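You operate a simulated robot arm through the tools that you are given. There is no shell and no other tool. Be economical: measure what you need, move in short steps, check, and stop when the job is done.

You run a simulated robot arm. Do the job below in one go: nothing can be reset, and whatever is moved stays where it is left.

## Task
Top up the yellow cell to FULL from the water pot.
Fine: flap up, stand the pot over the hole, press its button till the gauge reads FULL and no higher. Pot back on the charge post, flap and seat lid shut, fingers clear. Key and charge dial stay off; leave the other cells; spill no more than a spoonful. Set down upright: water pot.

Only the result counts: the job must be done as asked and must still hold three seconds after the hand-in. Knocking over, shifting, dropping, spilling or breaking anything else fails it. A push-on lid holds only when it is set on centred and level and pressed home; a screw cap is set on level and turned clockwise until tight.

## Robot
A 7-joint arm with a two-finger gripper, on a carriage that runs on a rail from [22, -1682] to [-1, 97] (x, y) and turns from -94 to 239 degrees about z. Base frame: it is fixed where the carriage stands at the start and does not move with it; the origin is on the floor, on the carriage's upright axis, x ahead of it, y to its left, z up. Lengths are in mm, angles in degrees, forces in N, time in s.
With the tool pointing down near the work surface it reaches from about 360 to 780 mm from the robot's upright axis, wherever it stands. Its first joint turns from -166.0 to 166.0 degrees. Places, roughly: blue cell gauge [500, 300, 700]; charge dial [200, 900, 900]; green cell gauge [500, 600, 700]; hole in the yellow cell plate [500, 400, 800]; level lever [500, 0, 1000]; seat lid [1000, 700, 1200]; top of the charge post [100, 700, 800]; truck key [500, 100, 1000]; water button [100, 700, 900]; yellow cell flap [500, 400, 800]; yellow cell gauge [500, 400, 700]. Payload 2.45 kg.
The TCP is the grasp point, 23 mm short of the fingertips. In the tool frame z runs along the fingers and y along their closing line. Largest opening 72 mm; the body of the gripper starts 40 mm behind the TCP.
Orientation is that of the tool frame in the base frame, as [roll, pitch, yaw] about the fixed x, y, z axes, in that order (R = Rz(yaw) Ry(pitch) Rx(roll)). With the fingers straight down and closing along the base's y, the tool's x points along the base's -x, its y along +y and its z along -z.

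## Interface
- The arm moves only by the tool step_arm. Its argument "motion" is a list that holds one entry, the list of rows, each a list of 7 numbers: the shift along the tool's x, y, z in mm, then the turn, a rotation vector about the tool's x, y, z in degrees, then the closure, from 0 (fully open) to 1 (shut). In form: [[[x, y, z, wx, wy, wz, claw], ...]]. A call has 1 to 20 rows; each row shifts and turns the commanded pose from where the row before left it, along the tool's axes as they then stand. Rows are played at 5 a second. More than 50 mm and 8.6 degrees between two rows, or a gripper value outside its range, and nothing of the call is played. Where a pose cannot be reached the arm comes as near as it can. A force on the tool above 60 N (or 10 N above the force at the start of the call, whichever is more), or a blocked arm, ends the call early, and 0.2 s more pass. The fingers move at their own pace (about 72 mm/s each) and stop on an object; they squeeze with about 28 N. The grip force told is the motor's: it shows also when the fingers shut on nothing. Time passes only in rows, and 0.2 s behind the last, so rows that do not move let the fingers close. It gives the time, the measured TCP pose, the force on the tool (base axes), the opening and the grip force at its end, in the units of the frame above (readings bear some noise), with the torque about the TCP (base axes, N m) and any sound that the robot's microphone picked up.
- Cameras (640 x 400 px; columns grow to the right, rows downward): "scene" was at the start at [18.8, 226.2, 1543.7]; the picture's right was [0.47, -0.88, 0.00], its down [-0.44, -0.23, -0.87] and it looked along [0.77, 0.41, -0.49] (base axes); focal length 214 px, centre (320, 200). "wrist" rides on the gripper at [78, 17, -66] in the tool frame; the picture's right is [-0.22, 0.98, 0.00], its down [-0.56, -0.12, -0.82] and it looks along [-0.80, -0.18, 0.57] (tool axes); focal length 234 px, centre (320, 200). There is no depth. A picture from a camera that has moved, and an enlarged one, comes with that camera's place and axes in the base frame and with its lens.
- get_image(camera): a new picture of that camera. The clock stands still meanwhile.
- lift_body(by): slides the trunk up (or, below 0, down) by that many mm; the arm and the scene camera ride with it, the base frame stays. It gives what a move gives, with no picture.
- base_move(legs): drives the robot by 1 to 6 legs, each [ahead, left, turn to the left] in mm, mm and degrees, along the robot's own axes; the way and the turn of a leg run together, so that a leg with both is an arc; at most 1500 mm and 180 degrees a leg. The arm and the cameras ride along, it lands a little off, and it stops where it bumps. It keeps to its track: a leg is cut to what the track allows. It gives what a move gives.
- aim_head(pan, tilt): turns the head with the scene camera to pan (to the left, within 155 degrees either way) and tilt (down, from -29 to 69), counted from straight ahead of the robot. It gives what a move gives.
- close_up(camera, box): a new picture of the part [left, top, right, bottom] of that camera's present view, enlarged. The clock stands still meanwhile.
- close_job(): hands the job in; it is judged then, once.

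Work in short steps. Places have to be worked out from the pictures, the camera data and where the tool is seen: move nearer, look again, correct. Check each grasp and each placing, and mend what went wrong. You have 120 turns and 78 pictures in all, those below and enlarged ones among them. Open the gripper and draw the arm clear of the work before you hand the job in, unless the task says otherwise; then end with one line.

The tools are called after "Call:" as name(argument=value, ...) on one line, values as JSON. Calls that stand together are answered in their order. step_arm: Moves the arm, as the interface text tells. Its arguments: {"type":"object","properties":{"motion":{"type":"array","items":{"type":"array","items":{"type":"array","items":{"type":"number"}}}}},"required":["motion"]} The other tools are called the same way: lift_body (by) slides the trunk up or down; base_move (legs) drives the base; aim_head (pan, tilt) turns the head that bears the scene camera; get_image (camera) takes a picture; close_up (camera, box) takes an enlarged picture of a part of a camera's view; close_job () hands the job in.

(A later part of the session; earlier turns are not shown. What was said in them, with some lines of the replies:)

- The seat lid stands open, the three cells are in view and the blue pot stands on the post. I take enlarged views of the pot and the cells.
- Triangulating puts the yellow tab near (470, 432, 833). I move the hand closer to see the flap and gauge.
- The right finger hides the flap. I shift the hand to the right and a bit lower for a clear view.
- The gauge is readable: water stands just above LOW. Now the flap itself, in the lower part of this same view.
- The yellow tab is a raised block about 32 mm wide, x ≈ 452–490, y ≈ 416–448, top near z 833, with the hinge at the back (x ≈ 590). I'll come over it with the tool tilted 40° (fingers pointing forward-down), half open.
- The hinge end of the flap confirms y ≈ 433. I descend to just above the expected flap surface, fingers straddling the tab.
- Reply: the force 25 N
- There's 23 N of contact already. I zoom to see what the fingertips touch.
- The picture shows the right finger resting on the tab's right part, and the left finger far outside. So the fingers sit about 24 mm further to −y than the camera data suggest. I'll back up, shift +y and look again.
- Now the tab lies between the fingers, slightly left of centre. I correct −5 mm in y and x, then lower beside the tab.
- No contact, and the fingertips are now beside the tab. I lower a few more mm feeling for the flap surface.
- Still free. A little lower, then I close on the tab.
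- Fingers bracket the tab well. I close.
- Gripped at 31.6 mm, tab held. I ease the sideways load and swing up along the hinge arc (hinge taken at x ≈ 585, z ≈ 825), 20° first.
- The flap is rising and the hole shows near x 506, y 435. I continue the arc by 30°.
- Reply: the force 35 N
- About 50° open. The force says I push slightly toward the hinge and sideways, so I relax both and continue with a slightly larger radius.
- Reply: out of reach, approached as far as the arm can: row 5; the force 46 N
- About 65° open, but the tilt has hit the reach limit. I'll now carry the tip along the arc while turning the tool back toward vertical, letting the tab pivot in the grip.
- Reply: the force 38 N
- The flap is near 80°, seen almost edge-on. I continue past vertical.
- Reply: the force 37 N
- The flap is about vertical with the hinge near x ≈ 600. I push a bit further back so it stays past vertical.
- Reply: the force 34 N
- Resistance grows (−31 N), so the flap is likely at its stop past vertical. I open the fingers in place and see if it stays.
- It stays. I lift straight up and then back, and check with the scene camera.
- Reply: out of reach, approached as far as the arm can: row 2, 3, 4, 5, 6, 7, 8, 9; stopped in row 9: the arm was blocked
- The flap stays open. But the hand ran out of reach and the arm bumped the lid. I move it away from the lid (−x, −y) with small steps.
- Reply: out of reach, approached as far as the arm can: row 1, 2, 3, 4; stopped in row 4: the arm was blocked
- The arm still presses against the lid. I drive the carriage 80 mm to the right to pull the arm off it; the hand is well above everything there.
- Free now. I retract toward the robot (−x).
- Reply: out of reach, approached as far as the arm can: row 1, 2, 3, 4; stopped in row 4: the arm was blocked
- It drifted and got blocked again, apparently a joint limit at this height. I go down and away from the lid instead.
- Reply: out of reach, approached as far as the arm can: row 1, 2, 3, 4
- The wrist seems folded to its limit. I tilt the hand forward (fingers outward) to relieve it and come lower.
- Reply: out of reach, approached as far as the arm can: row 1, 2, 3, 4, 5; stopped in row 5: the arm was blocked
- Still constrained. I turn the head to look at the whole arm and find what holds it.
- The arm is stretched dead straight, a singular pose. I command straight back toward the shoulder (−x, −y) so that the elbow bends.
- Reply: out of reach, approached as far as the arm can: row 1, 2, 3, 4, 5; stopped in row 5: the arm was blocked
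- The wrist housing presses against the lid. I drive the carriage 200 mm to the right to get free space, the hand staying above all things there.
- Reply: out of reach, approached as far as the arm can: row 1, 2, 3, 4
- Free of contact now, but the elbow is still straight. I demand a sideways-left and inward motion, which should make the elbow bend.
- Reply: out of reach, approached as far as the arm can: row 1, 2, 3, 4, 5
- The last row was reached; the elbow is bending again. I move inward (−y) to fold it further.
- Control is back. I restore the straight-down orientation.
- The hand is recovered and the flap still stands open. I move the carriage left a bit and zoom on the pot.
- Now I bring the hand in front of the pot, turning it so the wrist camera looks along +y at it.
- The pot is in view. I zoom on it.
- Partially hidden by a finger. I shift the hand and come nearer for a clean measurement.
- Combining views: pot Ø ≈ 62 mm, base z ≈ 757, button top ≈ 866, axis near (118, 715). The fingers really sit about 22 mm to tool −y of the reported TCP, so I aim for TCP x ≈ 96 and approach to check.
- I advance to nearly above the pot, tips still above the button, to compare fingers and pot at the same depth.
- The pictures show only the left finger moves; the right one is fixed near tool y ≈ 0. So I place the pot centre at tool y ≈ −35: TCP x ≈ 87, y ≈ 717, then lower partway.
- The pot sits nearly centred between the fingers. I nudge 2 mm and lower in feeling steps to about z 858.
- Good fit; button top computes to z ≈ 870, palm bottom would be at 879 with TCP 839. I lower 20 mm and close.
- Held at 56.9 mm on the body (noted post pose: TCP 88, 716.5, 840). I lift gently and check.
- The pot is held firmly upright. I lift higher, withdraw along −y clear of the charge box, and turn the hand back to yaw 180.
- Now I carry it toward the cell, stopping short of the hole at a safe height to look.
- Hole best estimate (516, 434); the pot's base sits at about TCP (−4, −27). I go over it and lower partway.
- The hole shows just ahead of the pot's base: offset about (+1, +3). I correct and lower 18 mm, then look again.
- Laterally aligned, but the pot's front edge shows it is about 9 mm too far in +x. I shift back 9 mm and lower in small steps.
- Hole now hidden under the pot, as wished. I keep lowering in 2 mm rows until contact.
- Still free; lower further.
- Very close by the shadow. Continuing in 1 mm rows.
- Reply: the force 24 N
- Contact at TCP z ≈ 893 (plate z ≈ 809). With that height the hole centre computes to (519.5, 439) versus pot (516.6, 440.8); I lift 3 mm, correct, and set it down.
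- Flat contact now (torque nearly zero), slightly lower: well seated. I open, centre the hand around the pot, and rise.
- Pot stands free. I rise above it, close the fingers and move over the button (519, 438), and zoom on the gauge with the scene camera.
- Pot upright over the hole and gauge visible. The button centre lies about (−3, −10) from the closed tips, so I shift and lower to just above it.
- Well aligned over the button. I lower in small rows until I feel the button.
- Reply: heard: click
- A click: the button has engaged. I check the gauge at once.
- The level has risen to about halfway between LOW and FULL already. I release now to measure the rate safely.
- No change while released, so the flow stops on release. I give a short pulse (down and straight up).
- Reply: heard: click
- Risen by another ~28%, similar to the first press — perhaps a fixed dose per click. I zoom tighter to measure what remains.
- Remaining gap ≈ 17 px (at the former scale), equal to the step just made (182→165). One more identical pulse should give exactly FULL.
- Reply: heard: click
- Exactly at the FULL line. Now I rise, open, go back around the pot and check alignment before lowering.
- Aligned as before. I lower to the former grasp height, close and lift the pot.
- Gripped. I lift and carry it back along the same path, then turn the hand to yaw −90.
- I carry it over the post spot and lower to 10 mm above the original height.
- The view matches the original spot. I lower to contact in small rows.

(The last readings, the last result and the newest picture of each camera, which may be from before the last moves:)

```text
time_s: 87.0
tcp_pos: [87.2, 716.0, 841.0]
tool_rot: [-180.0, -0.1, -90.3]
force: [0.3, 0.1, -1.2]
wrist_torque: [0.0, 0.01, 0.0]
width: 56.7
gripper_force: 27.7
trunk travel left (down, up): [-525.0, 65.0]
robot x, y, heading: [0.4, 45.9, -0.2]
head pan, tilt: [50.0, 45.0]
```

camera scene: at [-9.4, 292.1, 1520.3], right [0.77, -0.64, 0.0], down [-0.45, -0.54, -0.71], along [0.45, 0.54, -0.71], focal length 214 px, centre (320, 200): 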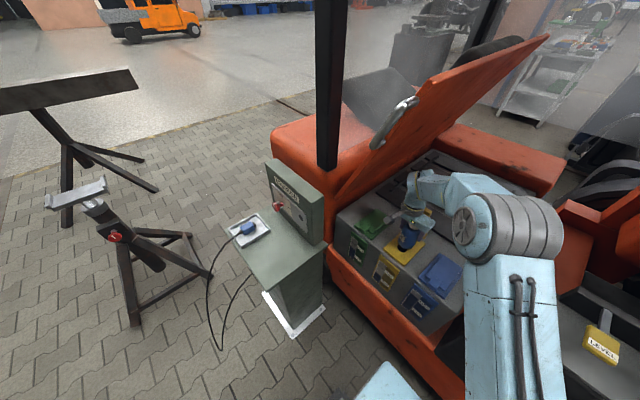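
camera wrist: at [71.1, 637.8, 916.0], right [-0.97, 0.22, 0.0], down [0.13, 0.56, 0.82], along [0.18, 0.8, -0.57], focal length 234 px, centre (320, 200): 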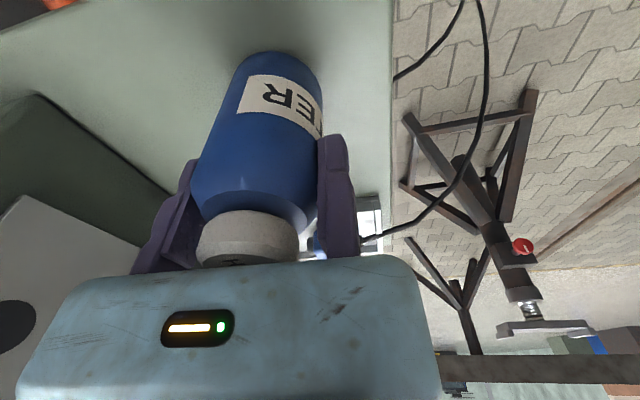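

Call:
step_arm(motion=[[[0, 0, 0.8, 0, 0, 0, 0.35], [0, 0, 0.8, 0, 0, 0, 0.35], [0, 0, 0, 0, 0, 0, 0.35]]])

```text
time_s: 87.8
tcp_pos: [88.5, 715.5, 840.1]
tool_rot: [-179.9, 0.1, -90.3]
force: [0.2, 0.9, 5.0]
wrist_torque: [0.07, -0.11, -0.07]
width: 56.6
gripper_force: 27.6
trunk travel left (down, up): [-525.0, 65.0]
robot x, y, heading: [-3.0, 47.3, -0.0]
head pan, tilt: [50.0, 45.0]
```

Contact at 5 N: the pot stands on the post. I release, centre the hand and rise.

Call:
step_arm(motion=[[[0, 0, 0.3, 0, 0, 0, 0.25], [0, 0, 0, 0, 0, 0, 0.15], [0, 0, 0, 0, 0, 0, 0], [0, 0, 0, 0, 0, 0, 0], [0, 4, 0, 0, 0, 0, 0], [0, 0, -15, 0, 0, 0, 0], [0, 0, -30, 0, 0, 0, 0], [0, 0, -40, 0, 0, 0, 0], [0, 0, -40, 0, 0, 0, 0], [35, 0, -20, 0, 0, 0, 0], [40, 0, 0, 0, 0, 0, 0], [40, 0, 0, 0, 0, 0, 0], [40, 0, 0, 0, 0, 0, 0], [40, 0, 0, 0, 0, 0, 0]]])

Call:
get_image(camera="scene")

```text
time_s: 90.8
tcp_pos: [81.7, 521.0, 983.4]
tool_rot: [180.0, 0.1, -90.5]
force: [-0.1, 0.5, -0.2]
wrist_torque: [0.0, -0.03, -0.03]
width: 72.1
gripper_force: 0.1
trunk travel left (down, up): [-525.0, 65.0]
robot x, y, heading: [-0.4, 46.5, 0.1]
head pan, tilt: [50.0, 45.0]
```

```text
13 pictures are left
camera scene: at [-9.6, 291.9, 1520.3], right [0.77, -0.64, 0.0], down [-0.45, -0.54, -0.71], along [0.45, 0.54, -0.71], focal length 214 px, centre (320, 200)
```

scene: 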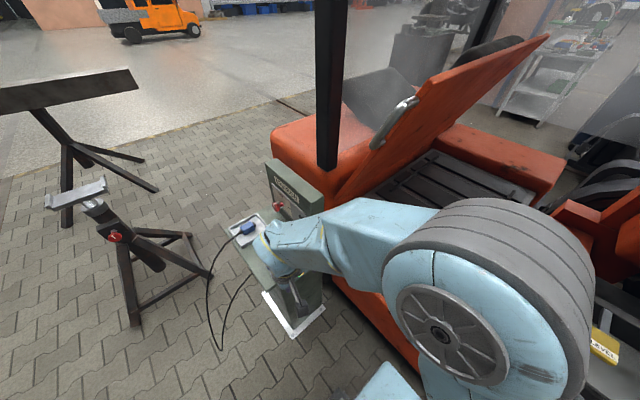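

The pot is placed. Next, the flap: I move the carriage left for better reach and bring the open hand (57 mm) back toward the standing flap's tab.

Call:
base_move(legs=[[0, 46, 0]])

Call:
step_arm(motion=[[[0, 0, -8, 0, 0, 7.5, 0.2], [0, 0, -8, 0, 0, 7.5, 0.2], [0, 0, 0, 0, 0, 7.5, 0.2], [0, 0, 0, 0, 0, 7.5, 0.2], [0, 0, 0, 0, 0, 7.5, 0.2], [0, 0, 0, 0, 0, 7.5, 0.2], [0, 0, 0, 0, 0, 7.5, 0.2], [0, 0, 0, 0, 0, 7.5, 0.2], [0, 0, 0, 0, 0, 7.5, 0.2], [0, 0, 0, 0, 0, 7.5, 0.2], [0, 0, 0, 0, 0, 7.5, 0.2], [0, 0, 0, 0, 0, 7.5, 0.2], [-40, -10, 0, 0, 0, 0, 0.2], [-40, -10, 0, 0, 0, 0, 0.2], [-40, -10, 0, 0, 0, 0, 0.2], [-40, -10, 0, 0, 0, 0, 0.2], [-40, -10, 0, 0, 0, 0, 0.2], [-40, -10, 0, 0, 0, 0, 0.2], [-40, -10, 0, 0, 0, 0, 0.2], [-40, -10, 0, 0, 0, 0, 0.2]]])

```text
time_s: 91.8
tcp_pos: [81.4, 566.4, 982.7]
tool_rot: [-180.0, 0.0, -90.4]
force: [-0.6, -1.3, -0.2]
wrist_torque: [-0.01, 0.02, -0.02]
width: 72.0
gripper_force: 0.0
trunk travel left (down, up): [-525.0, 65.0]
robot x, y, heading: [-1.2, 90.0, -0.0]
head pan, tilt: [50.0, 45.0]
```

```text
time_s: 96.0
tcp_pos: [400.7, 485.0, 996.2]
tool_rot: [-180.0, 0.0, 179.6]
force: [-0.3, 1.0, 0.3]
wrist_torque: [0.01, 0.01, 0.02]
width: 57.4
gripper_force: 0.0
trunk travel left (down, up): [-525.0, 65.0]
robot x, y, heading: [0.7, 91.6, -0.1]
head pan, tilt: [50.0, 45.0]
```

I continue to just before the tab, at z ≈ 1000.

Call:
step_arm(motion=[[[-40, -7, 0, 0, 0, 0, 0.2], [-40, -7, 0, 0, 0, 0, 0.2], [-40, -7, 0, 0, 0, 0, 0.2], [-40, -7, 0, 0, 0, 0, 0.2], [-40, -7, 0, 0, 0, 0, 0.2], [0, 0, 0, 0, 0, 0, 0.2]]])

Call:
get_image(camera="wrist")

```text
time_s: 97.3
tcp_pos: [599.7, 451.1, 998.3]
tool_rot: [180.0, -0.1, 179.4]
force: [-0.8, 5.1, -0.5]
wrist_torque: [0.13, 0.04, 0.0]
width: 57.6
gripper_force: 0.0
trunk travel left (down, up): [-525.0, 65.0]
robot x, y, heading: [-1.7, 92.3, -0.2]
head pan, tilt: [50.0, 45.0]
```

```text
12 pictures are left
camera wrist: at [523.9, 467.4, 1063.1], right [0.22, 0.97, 0.0], down [0.56, -0.13, 0.82], along [0.8, -0.18, -0.57], focal length 234 px, centre (320, 200)
```

wrist: 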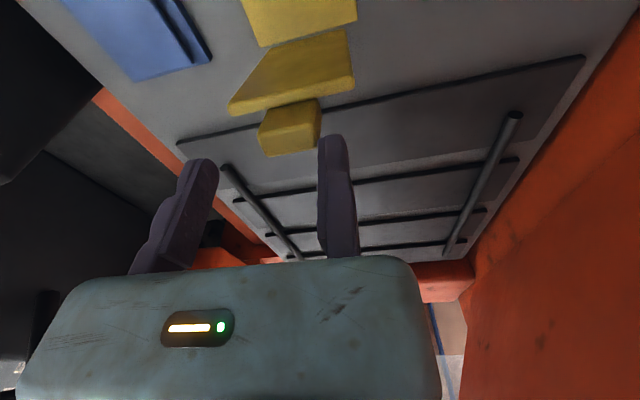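

The tab is between the finger lines, right edge close to the fixed finger. I shift +3 in y, +10 in x and lower to z ≈ 966.

Call:
step_arm(motion=[[[-7, 3, 0, 0, 0, 0, 0.2], [-6, 0, 10, 0, 0, 0, 0.2], [0, 0, 12, 0, 0, 0, 0.2], [0, 0, 10, 0, 0, 0, 0.2], [0, 0, 0, 0, 0, 0, 0.2]]])

Call:
get_image(camera="wrist")

```text
time_s: 98.5
tcp_pos: [614.5, 451.5, 966.6]
tool_rot: [-180.0, 0.0, 179.6]
force: [-0.2, 0.2, 0.4]
wrist_torque: [0.0, 0.0, 0.0]
width: 57.7
gripper_force: 0.0
trunk travel left (down, up): [-525.0, 65.0]
robot x, y, heading: [0.6, 89.2, -0.2]
head pan, tilt: [50.0, 45.0]
```

```text
11 pictures are left
camera wrist: at [536.4, 468.2, 1031.5], right [0.23, 0.97, 0.0], down [0.56, -0.13, 0.82], along [0.8, -0.19, -0.57], focal length 234 px, centre (320, 200)
```

wrist: 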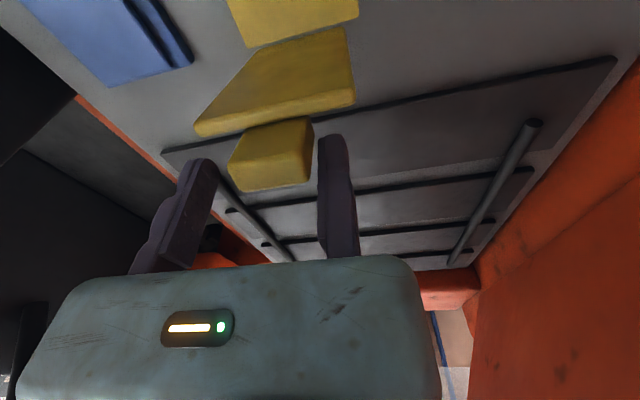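

Tab is between the fingers. I close on it.

Call:
step_arm(motion=[[[0, 0, 0, 0, 0, 0, 0.4], [0, 0, 0, 0, 0, 0, 0.6], [0, 0, 0, 0, 0, 0, 0.85], [0, 0, 0, 0, 0, 0, 0.85]]])

```text
time_s: 99.5
tcp_pos: [614.1, 449.2, 966.0]
tool_rot: [-179.9, 0.1, 179.5]
force: [-0.9, -6.6, -2.2]
wrist_torque: [0.75, 0.07, 0.08]
width: 29.0
gripper_force: 45.0
trunk travel left (down, up): [-525.0, 65.0]
robot x, y, heading: [-3.7, 91.4, -0.0]
head pan, tilt: [50.0, 45.0]
```

Gripped (29 mm). I pull it back over vertical, reversing the opening arc.

Call:
step_arm(motion=[[[7.2, 1, -1.3, 0, 0, 0, 0.85], [7.2, 0, -1.3, 0, 0, 0, 0.85], [7.2, 0, -1.3, 0, 0, 0, 0.85], [7.6, 0, 2.7, 0, 5, 0, 0.85], [7.3, 0, 3.3, 0, 5, 0, 0.85], [7, 0, 4, 0, 5, 0, 0.85]]])

```text
time_s: 101.0
tcp_pos: [569.9, 449.3, 962.1]
tool_rot: [-180.0, -15.0, 179.5]
force: [9.8, -24.2, -2.9]
wrist_torque: [-0.09, -1.17, 0.6]
width: 29.2
gripper_force: 44.9
trunk travel left (down, up): [-525.0, 65.0]
robot x, y, heading: [0.2, 93.9, -0.0]
head pan, tilt: [50.0, 45.0]
```

Past vertical. I continue lowering along the reversed arc.

Call:
step_arm(motion=[[[7, -1.5, 5.4, 0, 5, 0, 0.85], [6.5, 0, 6, 0, 5, 0, 0.85], [6, 0, 6.5, 0, 5, 0, 0.85], [7.5, 0, 8.7, 0, -5, 0, 0.85], [7.5, 0, 8.7, 0, -5, 0, 0.85]]])

```text
time_s: 102.2
tcp_pos: [522.4, 451.4, 946.8]
tool_rot: [-179.9, -19.9, 179.5]
force: [0.1, -15.7, 0.4]
wrist_torque: [-0.21, 0.06, 0.23]
width: 31.8
gripper_force: 16.0
trunk travel left (down, up): [-525.0, 65.0]
robot x, y, heading: [-1.7, 90.2, 0.1]
head pan, tilt: [50.0, 45.0]
```

The width rose to 31.8 and forces vanished; I check whether the tab is still held.

Call:
get_image(camera="wrist")

```text
10 pictures are left
camera wrist: at [473.2, 468.0, 1033.5], right [0.21, 0.97, -0.07], down [0.81, -0.13, 0.58], along [0.55, -0.18, -0.81], focal length 234 px, centre (320, 200)
```

wrist: 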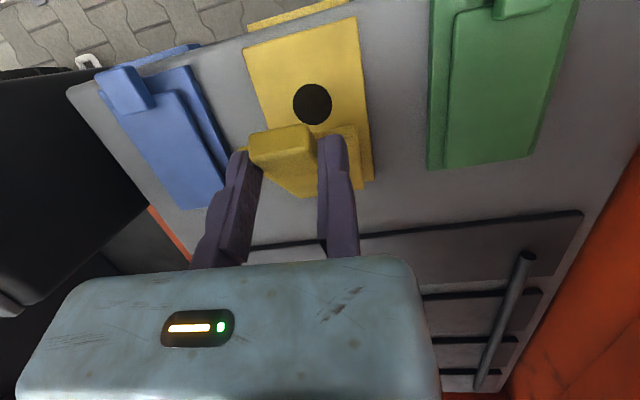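

Still held, about 45° open. I continue lowering along the arc.

Call:
step_arm(motion=[[[1.8, -1.5, 9.7, 0, -5, 0, 0.85], [2.6, 0, 9.5, 0, -5, 0, 0.85], [7.9, 0, 7.9, 0, -5, 0, 0.85], [7.9, 0, 7.9, 0, -5, 0, 0.85], [7.9, 0, 7.9, 0, -5, 0, 0.85], [7.9, 0, 7.9, 0, -5, 0, 0.85]]])

```text
time_s: 103.5
tcp_pos: [483.0, 447.9, 896.6]
tool_rot: [-179.9, 10.0, 179.6]
force: [16.1, -8.3, -15.7]
wrist_torque: [0.23, 0.76, 0.98]
width: 29.1
gripper_force: 45.1
trunk travel left (down, up): [-525.0, 65.0]
robot x, y, heading: [-0.5, 93.6, -0.1]
head pan, tilt: [50.0, 45.0]
```

Call:
step_arm(motion=[[[6.5, 0, 7, 0, -5, 0, 0.85], [7.9, 0, 7.9, 0, -5, 0, 0.85], [7.9, 0, 7.9, 0, -5, 0, 0.85], [7.9, 0, 7.9, 0, -5, 0, 0.85], [7.9, 0, 7.9, 0, -5, 0, 0.85]]])

Call:
get_image(camera="wrist")

```text
time_s: 104.8
tcp_pos: [461.1, 449.3, 849.0]
tool_rot: [180.0, 35.3, 179.5]
force: [24.7, -11.4, 6.4]
wrist_torque: [-0.51, -0.07, 0.96]
width: 29.2
gripper_force: 45.2
trunk travel left (down, up): [-525.0, 65.0]
robot x, y, heading: [-0.3, 90.2, 0.0]
head pan, tilt: [50.0, 45.0]
```

```text
9 pictures are left
camera wrist: at [359.9, 466.0, 858.2], right [0.19, 0.97, 0.13], down [-0.02, -0.13, 0.99], along [0.98, -0.19, -0.01], focal length 234 px, centre (320, 200)
```

wrist: 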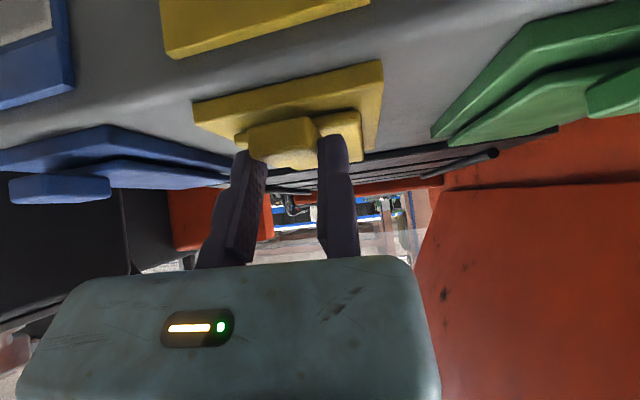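

Flap down. I open, clear the tab, rise, then press the tab lightly with closed fingertips to make sure it's shut.

Call:
step_arm(motion=[[[0, 0, 0, 0, 0, 0, 0.4], [0, 0, 0, 0, 0, 0, 0.25], [0, 3, 0, 0, 0, 0, 0.25], [-10.4, 0, -14.7, 0, 0, 0, 0.25], [-10.4, 0, -14.7, 0, 0, 0, 0.25], [0, -10, 0, 0, 0, 0, 0.7], [0, -10, 0, 0, 0, 0, 1], [0, 0, 0, 0, 0, 0, 1], [7, 0, 10, 0, 0, 0, 1], [0, 0, 0, 0, 0, 0, 1]]])

Call:
get_image(camera="wrist")

```text
time_s: 107.0
tcp_pos: [457.7, 432.4, 872.6]
tool_rot: [-179.9, 35.0, 179.8]
force: [0.2, 0.3, -0.3]
wrist_torque: [0.01, 0.0, 0.03]
width: 0.2
gripper_force: 27.8
trunk travel left (down, up): [-525.0, 65.0]
robot x, y, heading: [-4.2, 91.5, 0.2]
head pan, tilt: [50.0, 45.0]
```

```text
8 pictures are left
camera wrist: at [357.9, 449.5, 881.1], right [0.18, 0.97, 0.12], down [-0.01, -0.12, 0.99], along [0.98, -0.19, -0.01], focal length 234 px, centre (320, 200)
```

wrist: 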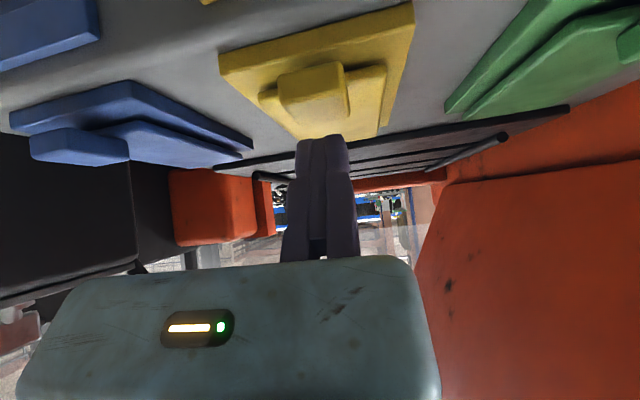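

The flap looks fully down, as originally. A light press on the tab.

Call:
step_arm(motion=[[[-4.1, 0, 2.9, 0, 0, 0, 1], [2.9, 0, 4.1, 0, 0, 0, 1], [2.9, 0, 4.1, 0, 0, 0, 1], [1.7, 0, 2.5, 0, 0, 0, 1], [0, 0, 0, 0, 0, 0, 1]]])

```text
time_s: 108.2
tcp_pos: [462.6, 433.1, 859.4]
tool_rot: [-180.0, 35.1, 179.6]
force: [-2.8, -1.2, 12.1]
wrist_torque: [-0.03, -0.03, -0.13]
width: 6.3
gripper_force: 29.6
trunk travel left (down, up): [-525.0, 65.0]
robot x, y, heading: [-5.1, 89.2, 0.2]
head pan, tilt: [50.0, 45.0]
```

Contact at the same height as at the start (tab top ≈ 836): flap is shut. I retreat, straighten the hand, and look at the lid.

Call:
step_arm(motion=[[[-10, 0, -14, 0, 0, 0, 1], [-17, 0, -25, 0, 0, 0, 1], [-10, 0, -30, 0, 0, 0, 1], [0, 0, -35, 0, 0, 0, 1], [0, 0, -35, 0, 5, 0, 1], [0, 0, -30, 0, 5, 0, 1], [0, 0, 0, 0, 5, 0, 1], [0, 0, 0, 0, 5, 0, 1], [0, 0, 0, 0, 5, 0, 1], [0, 0, 0, 0, 5, 0, 1], [0, 0, 0, 0, 5, 0, 1]]])

Call:
aim_head(pan=45, tilt=25)

Call:
get_image(camera="scene")

```text
time_s: 110.5
tcp_pos: [398.5, 433.2, 1019.5]
tool_rot: [-179.8, 0.0, 179.6]
force: [-0.1, -0.3, -0.1]
wrist_torque: [0.01, -0.04, 0.01]
width: 0.2
gripper_force: 28.6
trunk travel left (down, up): [-525.0, 65.0]
robot x, y, heading: [-2.8, 95.5, 0.0]
head pan, tilt: [50.0, 45.0]
```

```text
time_s: 111.4
tcp_pos: [397.0, 433.6, 1019.9]
tool_rot: [-179.9, 0.1, 179.7]
force: [0.0, 0.2, -0.9]
wrist_torque: [-0.03, 0.02, 0.02]
width: 0.0
gripper_force: 28.8
trunk travel left (down, up): [-525.0, 65.0]
robot x, y, heading: [-4.0, 91.1, -0.1]
head pan, tilt: [45.0, 25.0]
```

```text
7 pictures are left
camera scene: at [2.6, 340.4, 1550.8], right [0.71, -0.71, 0.0], down [-0.3, -0.3, -0.91], along [0.64, 0.64, -0.42], focal length 214 px, centre (320, 200)
```

scene: 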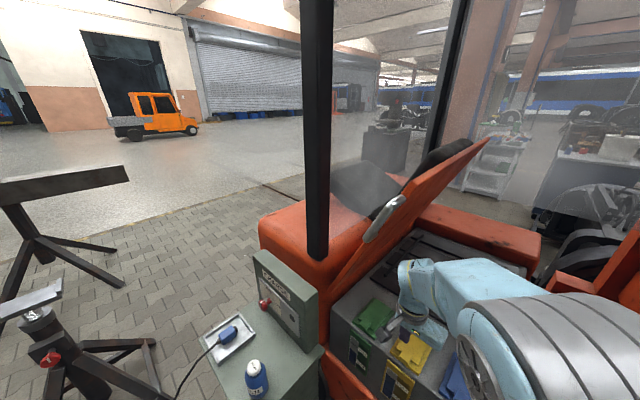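

The lid leans about 70° with its handle near (560, 610, 1220). I zoom once on lid and handle.

Call:
close_up(camera="scene", box=[320, 120, 512, 300])

```text
2.22 times, centred on (416, 210) of scene
camera zoom: at [2.6, 340.4, 1550.8], right [0.71, -0.71, 0.0], down [-0.3, -0.3, -0.91], along [0.64, 0.64, -0.42], focal length 477 px, centre (107, 178)
```

zoom: 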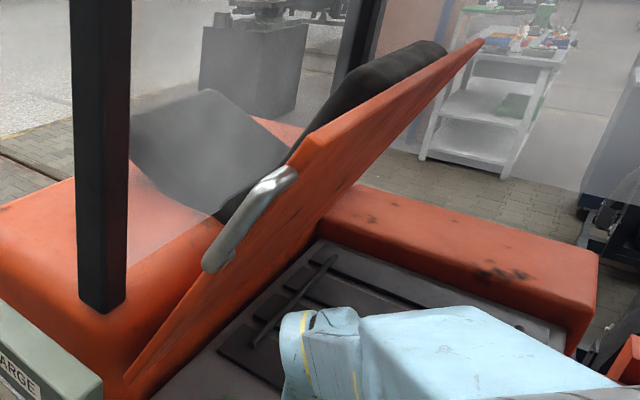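

Triangulating the handle bar: from about (392, 563, 1248) to (423, 514, 1354), on the lid's near end; hinge near y 734, z 899. I'll push the bar from its outer (+y/upper) side. First, withdraw and raise the hand clear of it.

Call:
step_arm(motion=[[[35, 0, 0, 0, 0, 0, 1], [35, 0, 0, 0, 0, 0, 1], [35, 0, -10, 0, 0, 0, 1], [0, 0, -42, 0, 0, 0, 1], [0, 0, -42, 0, 0, 0, 1], [0, 0, -42, 0, 0, 0, 1], [0, 0, -42, 0, 0, 0, 1], [0, 0, -42, 0, 0, 0, 1], [0, 0, -42, 0, 0, 0, 1], [0, 0, -42, 0, 0, 0, 1], [0, 0, -42, 0, 0, 0, 1]]])

Call:
step_arm(motion=[[[0, 0, 0, 0, -5, 0, 1], [0, 0, 0, 0, -5, 0, 1], [0, 0, 0, 0, -5, 0, 1], [0, 0, 0, 0, -5, 0, 1], [0, 0, 0, 0, -5, 0, 1], [0, 0, 0, 0, -5, 0, 1], [0, 0, 0, 0, -5, 0, 1], [0, 0, 0, 0, -5, 0, 1], [0, 0, 0, 0, -5, 0, 1], [0, 40, 0, 0, 0, 0, 1], [0, 40, 0, 0, 0, 0, 1], [0, 40, 0, 0, 0, 0, 1], [0, 40, 0, 0, 0, 0, 1], [0, 0, 0, 0, 0, 0, 1]]])

Call:
get_image(camera="wrist")

```text
time_s: 113.8
tcp_pos: [292.6, 433.4, 1365.2]
tool_rot: [-179.9, 0.0, 179.5]
force: [0.6, 0.6, 0.5]
wrist_torque: [0.02, 0.0, 0.03]
width: 0.2
gripper_force: 28.4
trunk travel left (down, up): [-525.0, 65.0]
robot x, y, heading: [1.8, 89.1, -0.1]
head pan, tilt: [45.0, 25.0]
```

```text
time_s: 116.8
tcp_pos: [293.9, 594.9, 1366.5]
tool_rot: [-179.9, 45.1, 179.6]
force: [-0.2, 0.4, 0.3]
wrist_torque: [0.02, -0.02, -0.01]
width: 0.0
gripper_force: 28.0
trunk travel left (down, up): [-525.0, 65.0]
robot x, y, heading: [-4.4, 88.6, 0.1]
head pan, tilt: [45.0, 25.0]
```

```text
5 pictures are left
camera wrist: at [193.5, 612.4, 1357.2], right [0.16, 0.98, 0.15], down [-0.18, -0.12, 0.98], along [0.97, -0.19, 0.16], focal length 234 px, centre (320, 200)
```

wrist: 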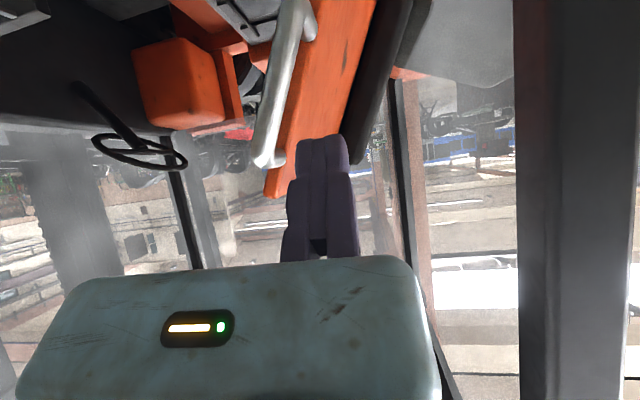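

The handle bar lies in front (−x) of the lid's end face (x ≈ 451), with my finger on its outer side. I advance the tip to x ≈ 418, z ≈ 1300 and start pressing in −y.

Call:
step_arm(motion=[[[-13.7, 0, 37, 0, 0, 0, 1], [-13.7, 0, 37, 0, 0, 0, 1], [-13.7, 0, 37, 0, 0, 0, 1], [0, 0, 0, 0, 0, 0, 1], [0, -10, 0, 0, 0, 0, 1], [0, -10, 0, 0, 0, 0, 1], [0, 0, 0, 0, 0, 0, 1]]])

```text
time_s: 118.4
tcp_pos: [400.8, 573.3, 1315.9]
tool_rot: [-180.0, 45.0, 179.7]
force: [0.4, 0.2, 1.2]
wrist_torque: [-0.02, -0.05, -0.01]
width: 0.0
gripper_force: 28.1
trunk travel left (down, up): [-525.0, 65.0]
robot x, y, heading: [1.5, 92.1, -0.1]
head pan, tilt: [45.0, 25.0]
```

Call:
step_arm(motion=[[[0, -7, 0, 0, 0, 0, 1], [0, -7, 0, 0, 0, 0, 1], [0, -7, 0, 0, 0, 0, 1], [0, -5, 0, 0, 0, 0, 1], [0, 0, 0, 0, 0, 0, 1]]])

```text
time_s: 119.6
tcp_pos: [402.7, 547.1, 1316.7]
tool_rot: [-179.9, 45.1, 179.6]
force: [-0.1, 0.5, 0.0]
wrist_torque: [0.05, -0.01, -0.01]
width: 0.1
gripper_force: 28.8
trunk travel left (down, up): [-525.0, 65.0]
robot x, y, heading: [-1.3, 91.1, 0.1]
head pan, tilt: [45.0, 25.0]
```

No contact yet; I look.

Call:
get_image(camera="wrist")

```text
4 pictures are left
camera wrist: at [301.4, 564.8, 1307.8], right [0.16, 0.97, 0.15], down [-0.18, -0.12, 0.98], along [0.97, -0.19, 0.16], focal length 234 px, centre (320, 200)
```

wrist: 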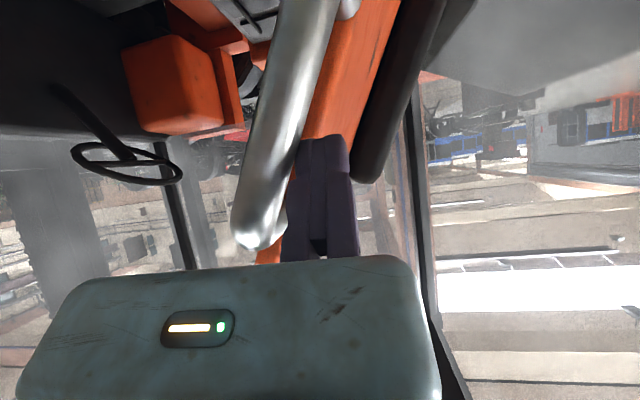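

The finger sits right against the bar's outer side. I push along the closing arc.

Call:
step_arm(motion=[[[0, -5, 0, 0, 0, 0, 1], [0, -5, 0, 0, 0, 0, 1], [3, -8, 3, 0, 0, 0, 1], [3.5, -9, 3.5, 0, 0, 0, 1], [3.5, -9, 3.5, 0, 0, 0, 1]]])

```text
time_s: 120.8
tcp_pos: [401.5, 511.5, 1302.8]
tool_rot: [-179.9, 45.1, 179.6]
force: [0.5, 0.5, 1.0]
wrist_torque: [0.03, -0.06, 0.0]
width: 0.0
gripper_force: 28.4
trunk travel left (down, up): [-525.0, 65.0]
robot x, y, heading: [0.7, 90.2, -0.1]
head pan, tilt: [45.0, 25.0]
```

No force felt; either the lid moves very freely or I missed the bar. I check with one scene picture.

Call:
close_up(camera="scene", box=[250, 80, 570, 280])

```text
2.00 times, centred on (410, 180) of scene
camera zoom: at [2.7, 340.5, 1550.9], right [0.71, -0.71, 0.0], down [-0.3, -0.3, -0.91], along [0.64, 0.64, -0.42], focal length 429 px, centre (140, 240)
```

zoom: 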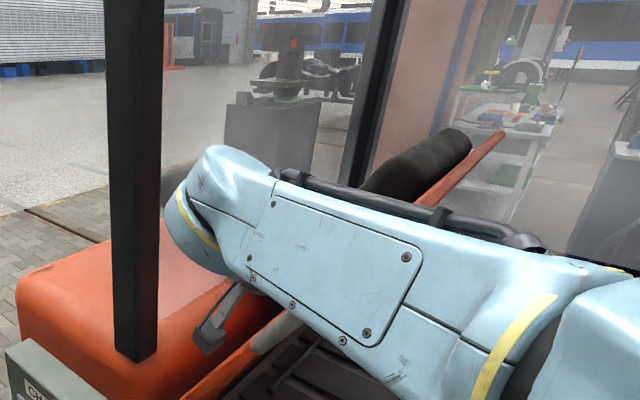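

The lid's top corner has moved: it closes with almost no force. I keep guiding it down along the arc.

Call:
step_arm(motion=[[[7.8, -16.5, 7.8, 0, 0, 0, 1], [7.8, -16.5, 7.8, 0, 0, 0, 1], [8.5, -15.5, 8.5, 0, 0, 0, 1], [8.5, -15.5, 8.5, 0, 0, 0, 1], [9.2, -14.5, 9.2, 0, 0, 0, 1], [9.2, -14.5, 9.2, 0, 0, 0, 1], [0, 0, 0, 0, 0, 0, 1]]])

```text
time_s: 122.4
tcp_pos: [401.1, 419.4, 1232.1]
tool_rot: [-180.0, 45.0, 179.7]
force: [0.6, 0.8, 0.5]
wrist_torque: [-0.03, 0.05, 0.01]
width: 0.0
gripper_force: 27.9
trunk travel left (down, up): [-525.0, 65.0]
robot x, y, heading: [-1.0, 90.9, -0.1]
head pan, tilt: [45.0, 25.0]
```

Call:
step_arm(motion=[[[10.2, -13, 10.2, 0, 0, 0, 1], [10.2, -13, 10.2, 0, 0, 0, 1], [11, -12, 11, 0, 0, 0, 1], [11, -12, 11, 0, 0, 0, 1], [11.7, -10.5, 11.7, 0, 0, 0, 1], [11.7, -10.5, 11.7, 0, 0, 0, 1], [12, -9, 12, 0, 0, 0, 1], [12, -9, 12, 0, 0, 0, 1], [0, 0, 0, 0, 0, 0, 1]]])

Call:
get_image(camera="scene")

```text
time_s: 124.4
tcp_pos: [399.1, 331.0, 1103.2]
tool_rot: [-179.9, 45.0, 179.7]
force: [1.0, 1.0, 0.1]
wrist_torque: [0.01, 0.03, 0.01]
width: 0.0
gripper_force: 28.6
trunk travel left (down, up): [-525.0, 65.0]
robot x, y, heading: [0.9, 94.0, -0.1]
head pan, tilt: [45.0, 25.0]
```

```text
2 pictures are left
camera scene: at [2.7, 340.4, 1550.9], right [0.71, -0.71, 0.0], down [-0.3, -0.3, -0.91], along [0.64, 0.64, -0.42], focal length 214 px, centre (320, 200)
```

scene: 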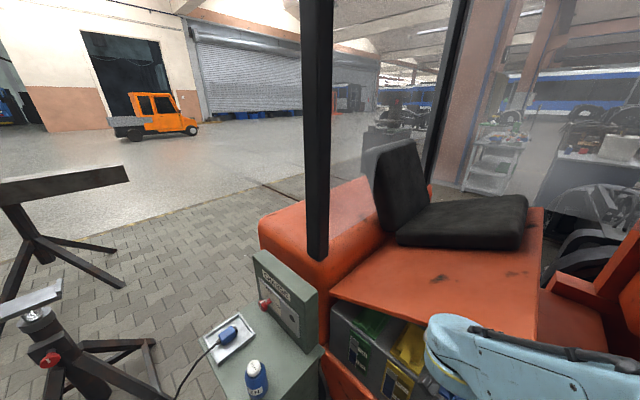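

The lid looks nearly or fully down. I follow it down in steps to feel whether it is home.

Call:
step_arm(motion=[[[12.7, -7.5, 12.7, 0, 0, 0, 1], [12.7, -7.5, 12.7, 0, 0, 0, 1], [13, -6, 13, 0, 0, 0, 1], [13, -6, 13, 0, 0, 0, 1], [13.4, -4, 13.4, 0, 0, 0, 1], [0, 0, 0, 0, 0, 0, 1]]])

```text
time_s: 125.8
tcp_pos: [399.3, 297.2, 1013.5]
tool_rot: [-180.0, 45.0, 179.6]
force: [-1.0, 0.7, -0.4]
wrist_torque: [0.01, 0.01, 0.01]
width: 0.0
gripper_force: 28.4
trunk travel left (down, up): [-525.0, 65.0]
robot x, y, heading: [-1.7, 88.8, 0.2]
head pan, tilt: [45.0, 25.0]
```

Call:
step_arm(motion=[[[5, -1, 5, 0, 0, 0, 1], [5, -1, 5, 0, 0, 0, 1], [5, -1, 5, 0, 0, 0, 1], [5, -1, 5, 0, 0, 0, 1], [5, 0, 5, 0, 0, 0, 1], [0, 0, 0, 0, 0, 0, 1]]])

```text
time_s: 127.2
tcp_pos: [399.5, 296.4, 975.8]
tool_rot: [-179.9, 44.9, 179.7]
force: [0.5, 0.3, 0.4]
wrist_torque: [0.02, -0.01, 0.02]
width: 0.2
gripper_force: 28.4
trunk travel left (down, up): [-525.0, 65.0]
robot x, y, heading: [-1.8, 92.3, 0.1]
head pan, tilt: [45.0, 25.0]
```

Call:
step_arm(motion=[[[4, 0, 4, 0, 0, 0, 1], [4, 0, 4, 0, 0, 0, 1], [4, 0, 4, 0, 0, 0, 1], [4, 0, 4, 0, 0, 0, 1], [0, 0, 0, 0, 0, 0, 1]]])

```text
time_s: 128.4
tcp_pos: [401.4, 294.4, 954.4]
tool_rot: [-179.9, 45.0, 179.6]
force: [1.2, 0.0, 1.1]
wrist_torque: [-0.02, -0.02, 0.04]
width: 0.1
gripper_force: 28.6
trunk travel left (down, up): [-525.0, 65.0]
robot x, y, heading: [-3.7, 90.3, 0.2]
head pan, tilt: [45.0, 25.0]
```

I use one wrist picture to see lid and bar from here.

Call:
get_image(camera="wrist")

```text
1 pictures are left
camera wrist: at [299.8, 311.6, 944.6], right [0.16, 0.98, 0.15], down [-0.18, -0.12, 0.98], along [0.97, -0.19, 0.16], focal length 234 px, centre (320, 200)
```

wrist: 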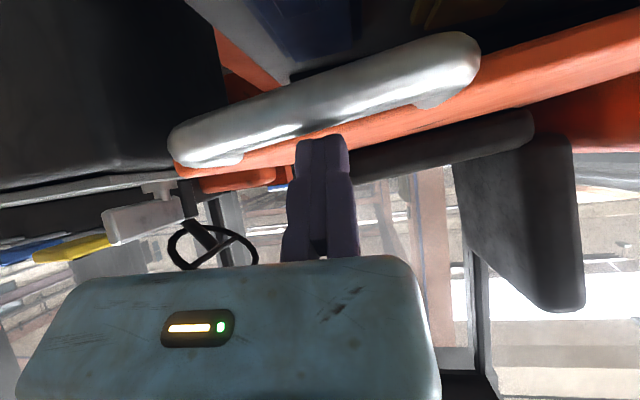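

The bar lies almost level just beneath my fingertip. I press down gently to drive the lid home.

Call:
step_arm(motion=[[[2, 0, 2, 0, 0, 0, 1], [2, 0, 2, 0, 0, 0, 1], [2, 0, 2, 0, 0, 0, 1], [2, 0, 2, 0, 0, 0, 1], [0, 0, 0, 0, 0, 0, 1]]])

```text
time_s: 129.6
tcp_pos: [399.7, 294.7, 942.6]
tool_rot: [-179.9, 45.2, 179.7]
force: [0.2, 0.1, 0.3]
wrist_torque: [0.01, -0.02, -0.02]
width: 0.0
gripper_force: 28.3
trunk travel left (down, up): [-525.0, 65.0]
robot x, y, heading: [-6.0, 92.4, -0.1]
head pan, tilt: [45.0, 25.0]
```

Call:
step_arm(motion=[[[2, 0, 2, 0, 0, 0, 1], [2, 0, 2, 0, 0, 0, 1], [2, 0, 2, 0, 0, 0, 1], [0, 0, 0, 0, 0, 0, 1]]])

```text
time_s: 130.6
tcp_pos: [398.9, 293.9, 935.3]
tool_rot: [-179.9, 44.9, 179.8]
force: [0.9, 0.9, 0.2]
wrist_torque: [0.03, 0.01, 0.01]
width: 0.0
gripper_force: 28.7
trunk travel left (down, up): [-525.0, 65.0]
robot x, y, heading: [-2.0, 92.5, -0.2]
head pan, tilt: [45.0, 25.0]
```

Call:
step_arm(motion=[[[2, 0, 2, 0, 0, 0, 1], [2, 0, 2, 0, 0, 0, 1], [2, 0, 2, 0, 0, 0, 1], [2, 0, 2, 0, 0, 0, 1], [0, 0, 0, 0, 0, 0, 1]]])

```text
time_s: 131.8
tcp_pos: [401.4, 294.1, 922.6]
tool_rot: [-179.9, 45.1, 179.7]
force: [-0.1, 0.6, 0.9]
wrist_torque: [0.03, -0.01, -0.01]
width: 0.2
gripper_force: 28.2
trunk travel left (down, up): [-525.0, 65.0]
robot x, y, heading: [-0.2, 93.2, 0.0]
head pan, tilt: [45.0, 25.0]
```

No force still. I test whether the tip is in the gap behind the bar by moving slightly in −x.

Call:
step_arm(motion=[[[2.8, 0, -2.8, 0, 0, 0, 1], [2.8, 0, -2.8, 0, 0, 0, 1], [2.8, 0, -2.8, 0, 0, 0, 1], [0, 0, 0, 0, 0, 0, 1]]])

```text
time_s: 132.8
tcp_pos: [393.5, 299.6, 923.3]
tool_rot: [-179.8, 45.0, 179.6]
force: [-0.1, 0.0, -0.2]
wrist_torque: [-0.01, -0.01, -0.02]
width: 0.0
gripper_force: 28.5
out of reach, approached as far as the arm can: row 2
trunk travel left (down, up): [-525.0, 65.0]
robot x, y, heading: [-1.4, 93.6, -0.3]
head pan, tilt: [45.0, 25.0]
```

No contact there. More robust: press on the lid's top panel itself. I rise, straighten the hand, and go over the free panel at about (520, 280).

Call:
step_arm(motion=[[[-21, 0, -21, 0, 0, 0, 1], [-21, 0, -21, 0, 0, 0, 1], [-21, 0, -21, 0, 0, 0, 1], [-21, 0, -21, 0, 0, 0, 1], [0, 0, 0, 0, 5, 0, 1], [0, 0, 0, 0, 5, 0, 1], [0, 0, 0, 0, 5, 0, 1], [0, 0, 0, 0, 5, 0, 1], [0, 0, 0, 0, 5, 0, 1], [0, 0, 0, 0, 5, 0, 1], [0, 0, 0, 0, 5, 0, 1], [0, 0, 0, 0, 5, 0, 1], [0, 0, 0, 0, 5, 0, 1], [-40, -6, 0, 0, 0, 0, 1], [-40, -6, 0, 0, 0, 0, 1], [-40, -6, 0, 0, 0, 0, 1], [0, 0, 0, 0, 0, 0, 1]]])

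Call:
step_arm(motion=[[[0, 0, 10, 0, 0, 0, 1], [0, 0, 10, 0, 0, 0, 1], [0, 0, 10, 0, 0, 0, 1], [0, 0, 10, 0, 0, 0, 1], [0, 0, 5, 0, 0, 0, 1], [0, 0, 5, 0, 0, 0, 1], [0, 0, 0, 0, 0, 0, 1]]])

```text
time_s: 136.4
tcp_pos: [511.6, 279.5, 1042.3]
tool_rot: [-179.9, 0.0, 179.6]
force: [0.8, 0.4, 0.7]
wrist_torque: [0.01, 0.0, 0.02]
width: 0.0
gripper_force: 28.3
trunk travel left (down, up): [-525.0, 65.0]
robot x, y, heading: [-1.1, 84.5, 0.1]
head pan, tilt: [45.0, 25.0]
```

```text
time_s: 138.0
tcp_pos: [511.3, 279.6, 991.4]
tool_rot: [-179.8, 0.1, 179.6]
force: [0.1, 0.0, 0.9]
wrist_torque: [-0.01, 0.0, 0.02]
width: 0.1
gripper_force: 28.5
trunk travel left (down, up): [-525.0, 65.0]
robot x, y, heading: [-2.2, 91.8, 0.1]
head pan, tilt: [45.0, 25.0]
```

Call:
step_arm(motion=[[[0, 0, 4, 0, 0, 0, 1], [0, 0, 4, 0, 0, 0, 1], [0, 0, 4, 0, 0, 0, 1], [0, 0, 4, 0, 0, 0, 1], [0, 0, 0, 0, 0, 0, 1]]])

```text
time_s: 139.2
tcp_pos: [509.8, 279.5, 976.4]
tool_rot: [-179.9, 0.0, 179.7]
force: [-1.4, -1.2, -0.4]
wrist_torque: [0.0, -0.05, -0.02]
width: 0.0
gripper_force: 28.7
trunk travel left (down, up): [-525.0, 65.0]
robot x, y, heading: [-1.4, 96.5, 0.1]
head pan, tilt: [45.0, 25.0]
```

Call:
step_arm(motion=[[[0, 0, 4, 0, 0, 0, 1], [0, 0, 4, 0, 0, 0, 1], [0, 0, 4, 0, 0, 0, 1], [0, 0, 4, 0, 0, 0, 1], [0, 0, 0, 0, 0, 0, 1]]])

```text
time_s: 140.4
tcp_pos: [511.0, 279.4, 958.9]
tool_rot: [-179.9, 0.0, 179.6]
force: [-0.7, 0.9, 0.1]
wrist_torque: [0.0, -0.01, 0.0]
width: 0.1
gripper_force: 27.8
trunk travel left (down, up): [-525.0, 65.0]
robot x, y, heading: [-1.0, 92.2, -0.0]
head pan, tilt: [45.0, 25.0]
```

Call:
step_arm(motion=[[[0, 0, 3, 0, 0, 0, 1], [0, 0, 3, 0, 0, 0, 1], [0, 0, 3, 0, 0, 0, 1], [0, 0, 3, 0, 0, 0, 1], [0, 0, 0, 0, 0, 0, 1]]])

```text
time_s: 141.6
tcp_pos: [510.7, 277.7, 947.0]
tool_rot: [-179.9, -0.1, 179.5]
force: [0.6, -0.7, 0.1]
wrist_torque: [0.01, -0.01, -0.02]
width: 0.0
gripper_force: 28.0
trunk travel left (down, up): [-525.0, 65.0]
robot x, y, heading: [-1.4, 97.9, -0.0]
head pan, tilt: [45.0, 25.0]
```

Call:
step_arm(motion=[[[0, 0, 3, 0, 0, 0, 1], [0, 0, 3, 0, 0, 0, 1], [0, 0, 3, 0, 0, 0, 1], [0, 0, 3, 0, 0, 0, 1], [0, 0, 0, 0, 0, 0, 1]]])

```text
time_s: 142.8
tcp_pos: [511.4, 277.7, 935.6]
tool_rot: [-179.9, 0.1, 179.6]
force: [-1.4, 0.6, 0.3]
wrist_torque: [0.0, -0.04, 0.03]
width: 0.1
gripper_force: 28.4
trunk travel left (down, up): [-525.0, 65.0]
robot x, y, heading: [-0.3, 93.7, 0.4]
head pan, tilt: [45.0, 25.0]
```

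Call:
step_arm(motion=[[[0, 0, 3, 0, 0, 0, 1], [0, 0, 3, 0, 0, 0, 1], [0, 0, 3, 0, 0, 0, 1], [0, 0, 3, 0, 0, 0, 1], [0, 0, 0, 0, 0, 0, 1]]])

```text
time_s: 144.0
tcp_pos: [510.6, 278.0, 923.3]
tool_rot: [-179.9, 0.0, 179.6]
force: [-0.6, 0.1, 1.2]
wrist_torque: [-0.02, 0.0, 0.01]
width: 0.1
gripper_force: 28.5
trunk travel left (down, up): [-525.0, 65.0]
robot x, y, heading: [-2.1, 90.0, -0.0]
head pan, tilt: [45.0, 25.0]
```

Call:
step_arm(motion=[[[0, 0, 3, 0, 0, 0, 1], [0, 0, 3, 0, 0, 0, 1], [0, 0, 3, 0, 0, 0, 1], [0, 0, 3, 0, 0, 0, 1], [0, 0, 0, 0, 0, 0, 1]]])

```text
time_s: 145.2
tcp_pos: [510.1, 277.3, 912.2]
tool_rot: [-179.9, 0.0, 179.5]
force: [-0.4, -0.8, 0.1]
wrist_torque: [-0.02, 0.0, 0.03]
width: 0.0
gripper_force: 28.4
trunk travel left (down, up): [-525.0, 65.0]
robot x, y, heading: [-1.4, 91.4, -0.3]
head pan, tilt: [45.0, 25.0]
```

Call:
step_arm(motion=[[[0, 0, 3, 0, 0, 0, 1], [0, 0, 3, 0, 0, 0, 1], [0, 0, 3, 0, 0, 0, 1], [0, 0, 3, 0, 0, 0, 1], [0, 0, 0, 0, 0, 0, 1]]])

```text
time_s: 146.1
tcp_pos: [509.6, 278.4, 908.4]
tool_rot: [179.8, 0.8, 179.6]
force: [-13.6, -4.7, 32.4]
wrist_torque: [-0.06, 0.54, -0.15]
width: 5.9
gripper_force: 28.7
trunk travel left (down, up): [-525.0, 65.0]
robot x, y, heading: [-3.0, 94.9, 0.1]
head pan, tilt: [45.0, 25.0]
stopped in row 4: the force on the tool passed its limit at 66 N (the readings are from after the stop); the commanded pose is now the measured one
```

Solid contact at tip z ≈ 887 with over 60 N and no give: the lid is on its stop, level with the hinge. I rise, retreat and open the hand.

Call:
step_arm(motion=[[[0, 0, -10, 0, 0, 0, 1], [0, 0, -30, 0, 0, 0, 1], [0, 0, -40, 0, 0, 0, 1], [0, 0, -40, 0, 0, 0, 1], [0, 0, -40, 0, 0, 0, 0.5], [40, -10, -10, 0, 0, 0, 0], [40, -10, -10, 0, 0, 0, 0], [40, -15, -10, 0, 0, 0, 0], [40, -20, 0, 0, 0, 0, 0], [30, -20, 0, 0, 0, 0, 0], [0, -30, 0, 0, 0, 0, 0], [0, -30, 0, 0, 0, 0, 0], [0, 0, 0, 0, 0, 0, 0]]])

Call:
aim_head(pan=52, tilt=40)

Call:
get_image(camera="scene")

```text
time_s: 148.9
tcp_pos: [320.8, 144.9, 1093.8]
tool_rot: [179.9, 0.6, 179.6]
force: [0.2, -0.3, 0.0]
wrist_torque: [-0.02, 0.03, 0.0]
width: 71.9
gripper_force: 0.1
trunk travel left (down, up): [-525.0, 65.0]
robot x, y, heading: [-3.4, 88.3, 0.0]
head pan, tilt: [45.0, 25.0]
```

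```text
time_s: 149.7
tcp_pos: [321.3, 146.5, 1094.0]
tool_rot: [179.9, 0.6, 179.6]
force: [-0.5, -0.1, 0.0]
wrist_torque: [0.02, 0.01, 0.01]
width: 72.0
gripper_force: 0.1
trunk travel left (down, up): [-525.0, 65.0]
robot x, y, heading: [1.2, 92.2, 0.1]
head pan, tilt: [52.0, 40.0]
```

```text
0 pictures are left
camera scene: at [-10.2, 342.2, 1527.6], right [0.79, -0.62, 0.0], down [-0.4, -0.51, -0.77], along [0.47, 0.6, -0.64], focal length 214 px, centre (320, 200)
```

scene: 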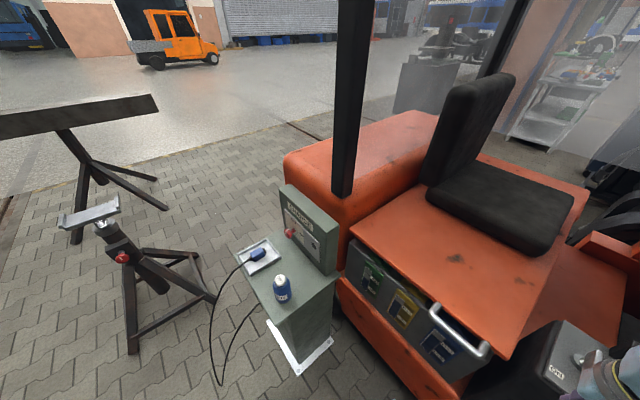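

The last picture shows the lid flat and shut, the pot upright on the post, and the dial untouched; the hand is open and clear. I hand the job in.

Call:
close_job()

```text
The job is handed in.
```

The yellow cell is filled to the FULL line. The pot stands upright on the charge post, and the flap and seat lid are shut. I never touched the key or the charge dial, and the fingers are clear. Early on, the arm bumped and pressed against the open lid while backing away from the flap. I saw no damage.
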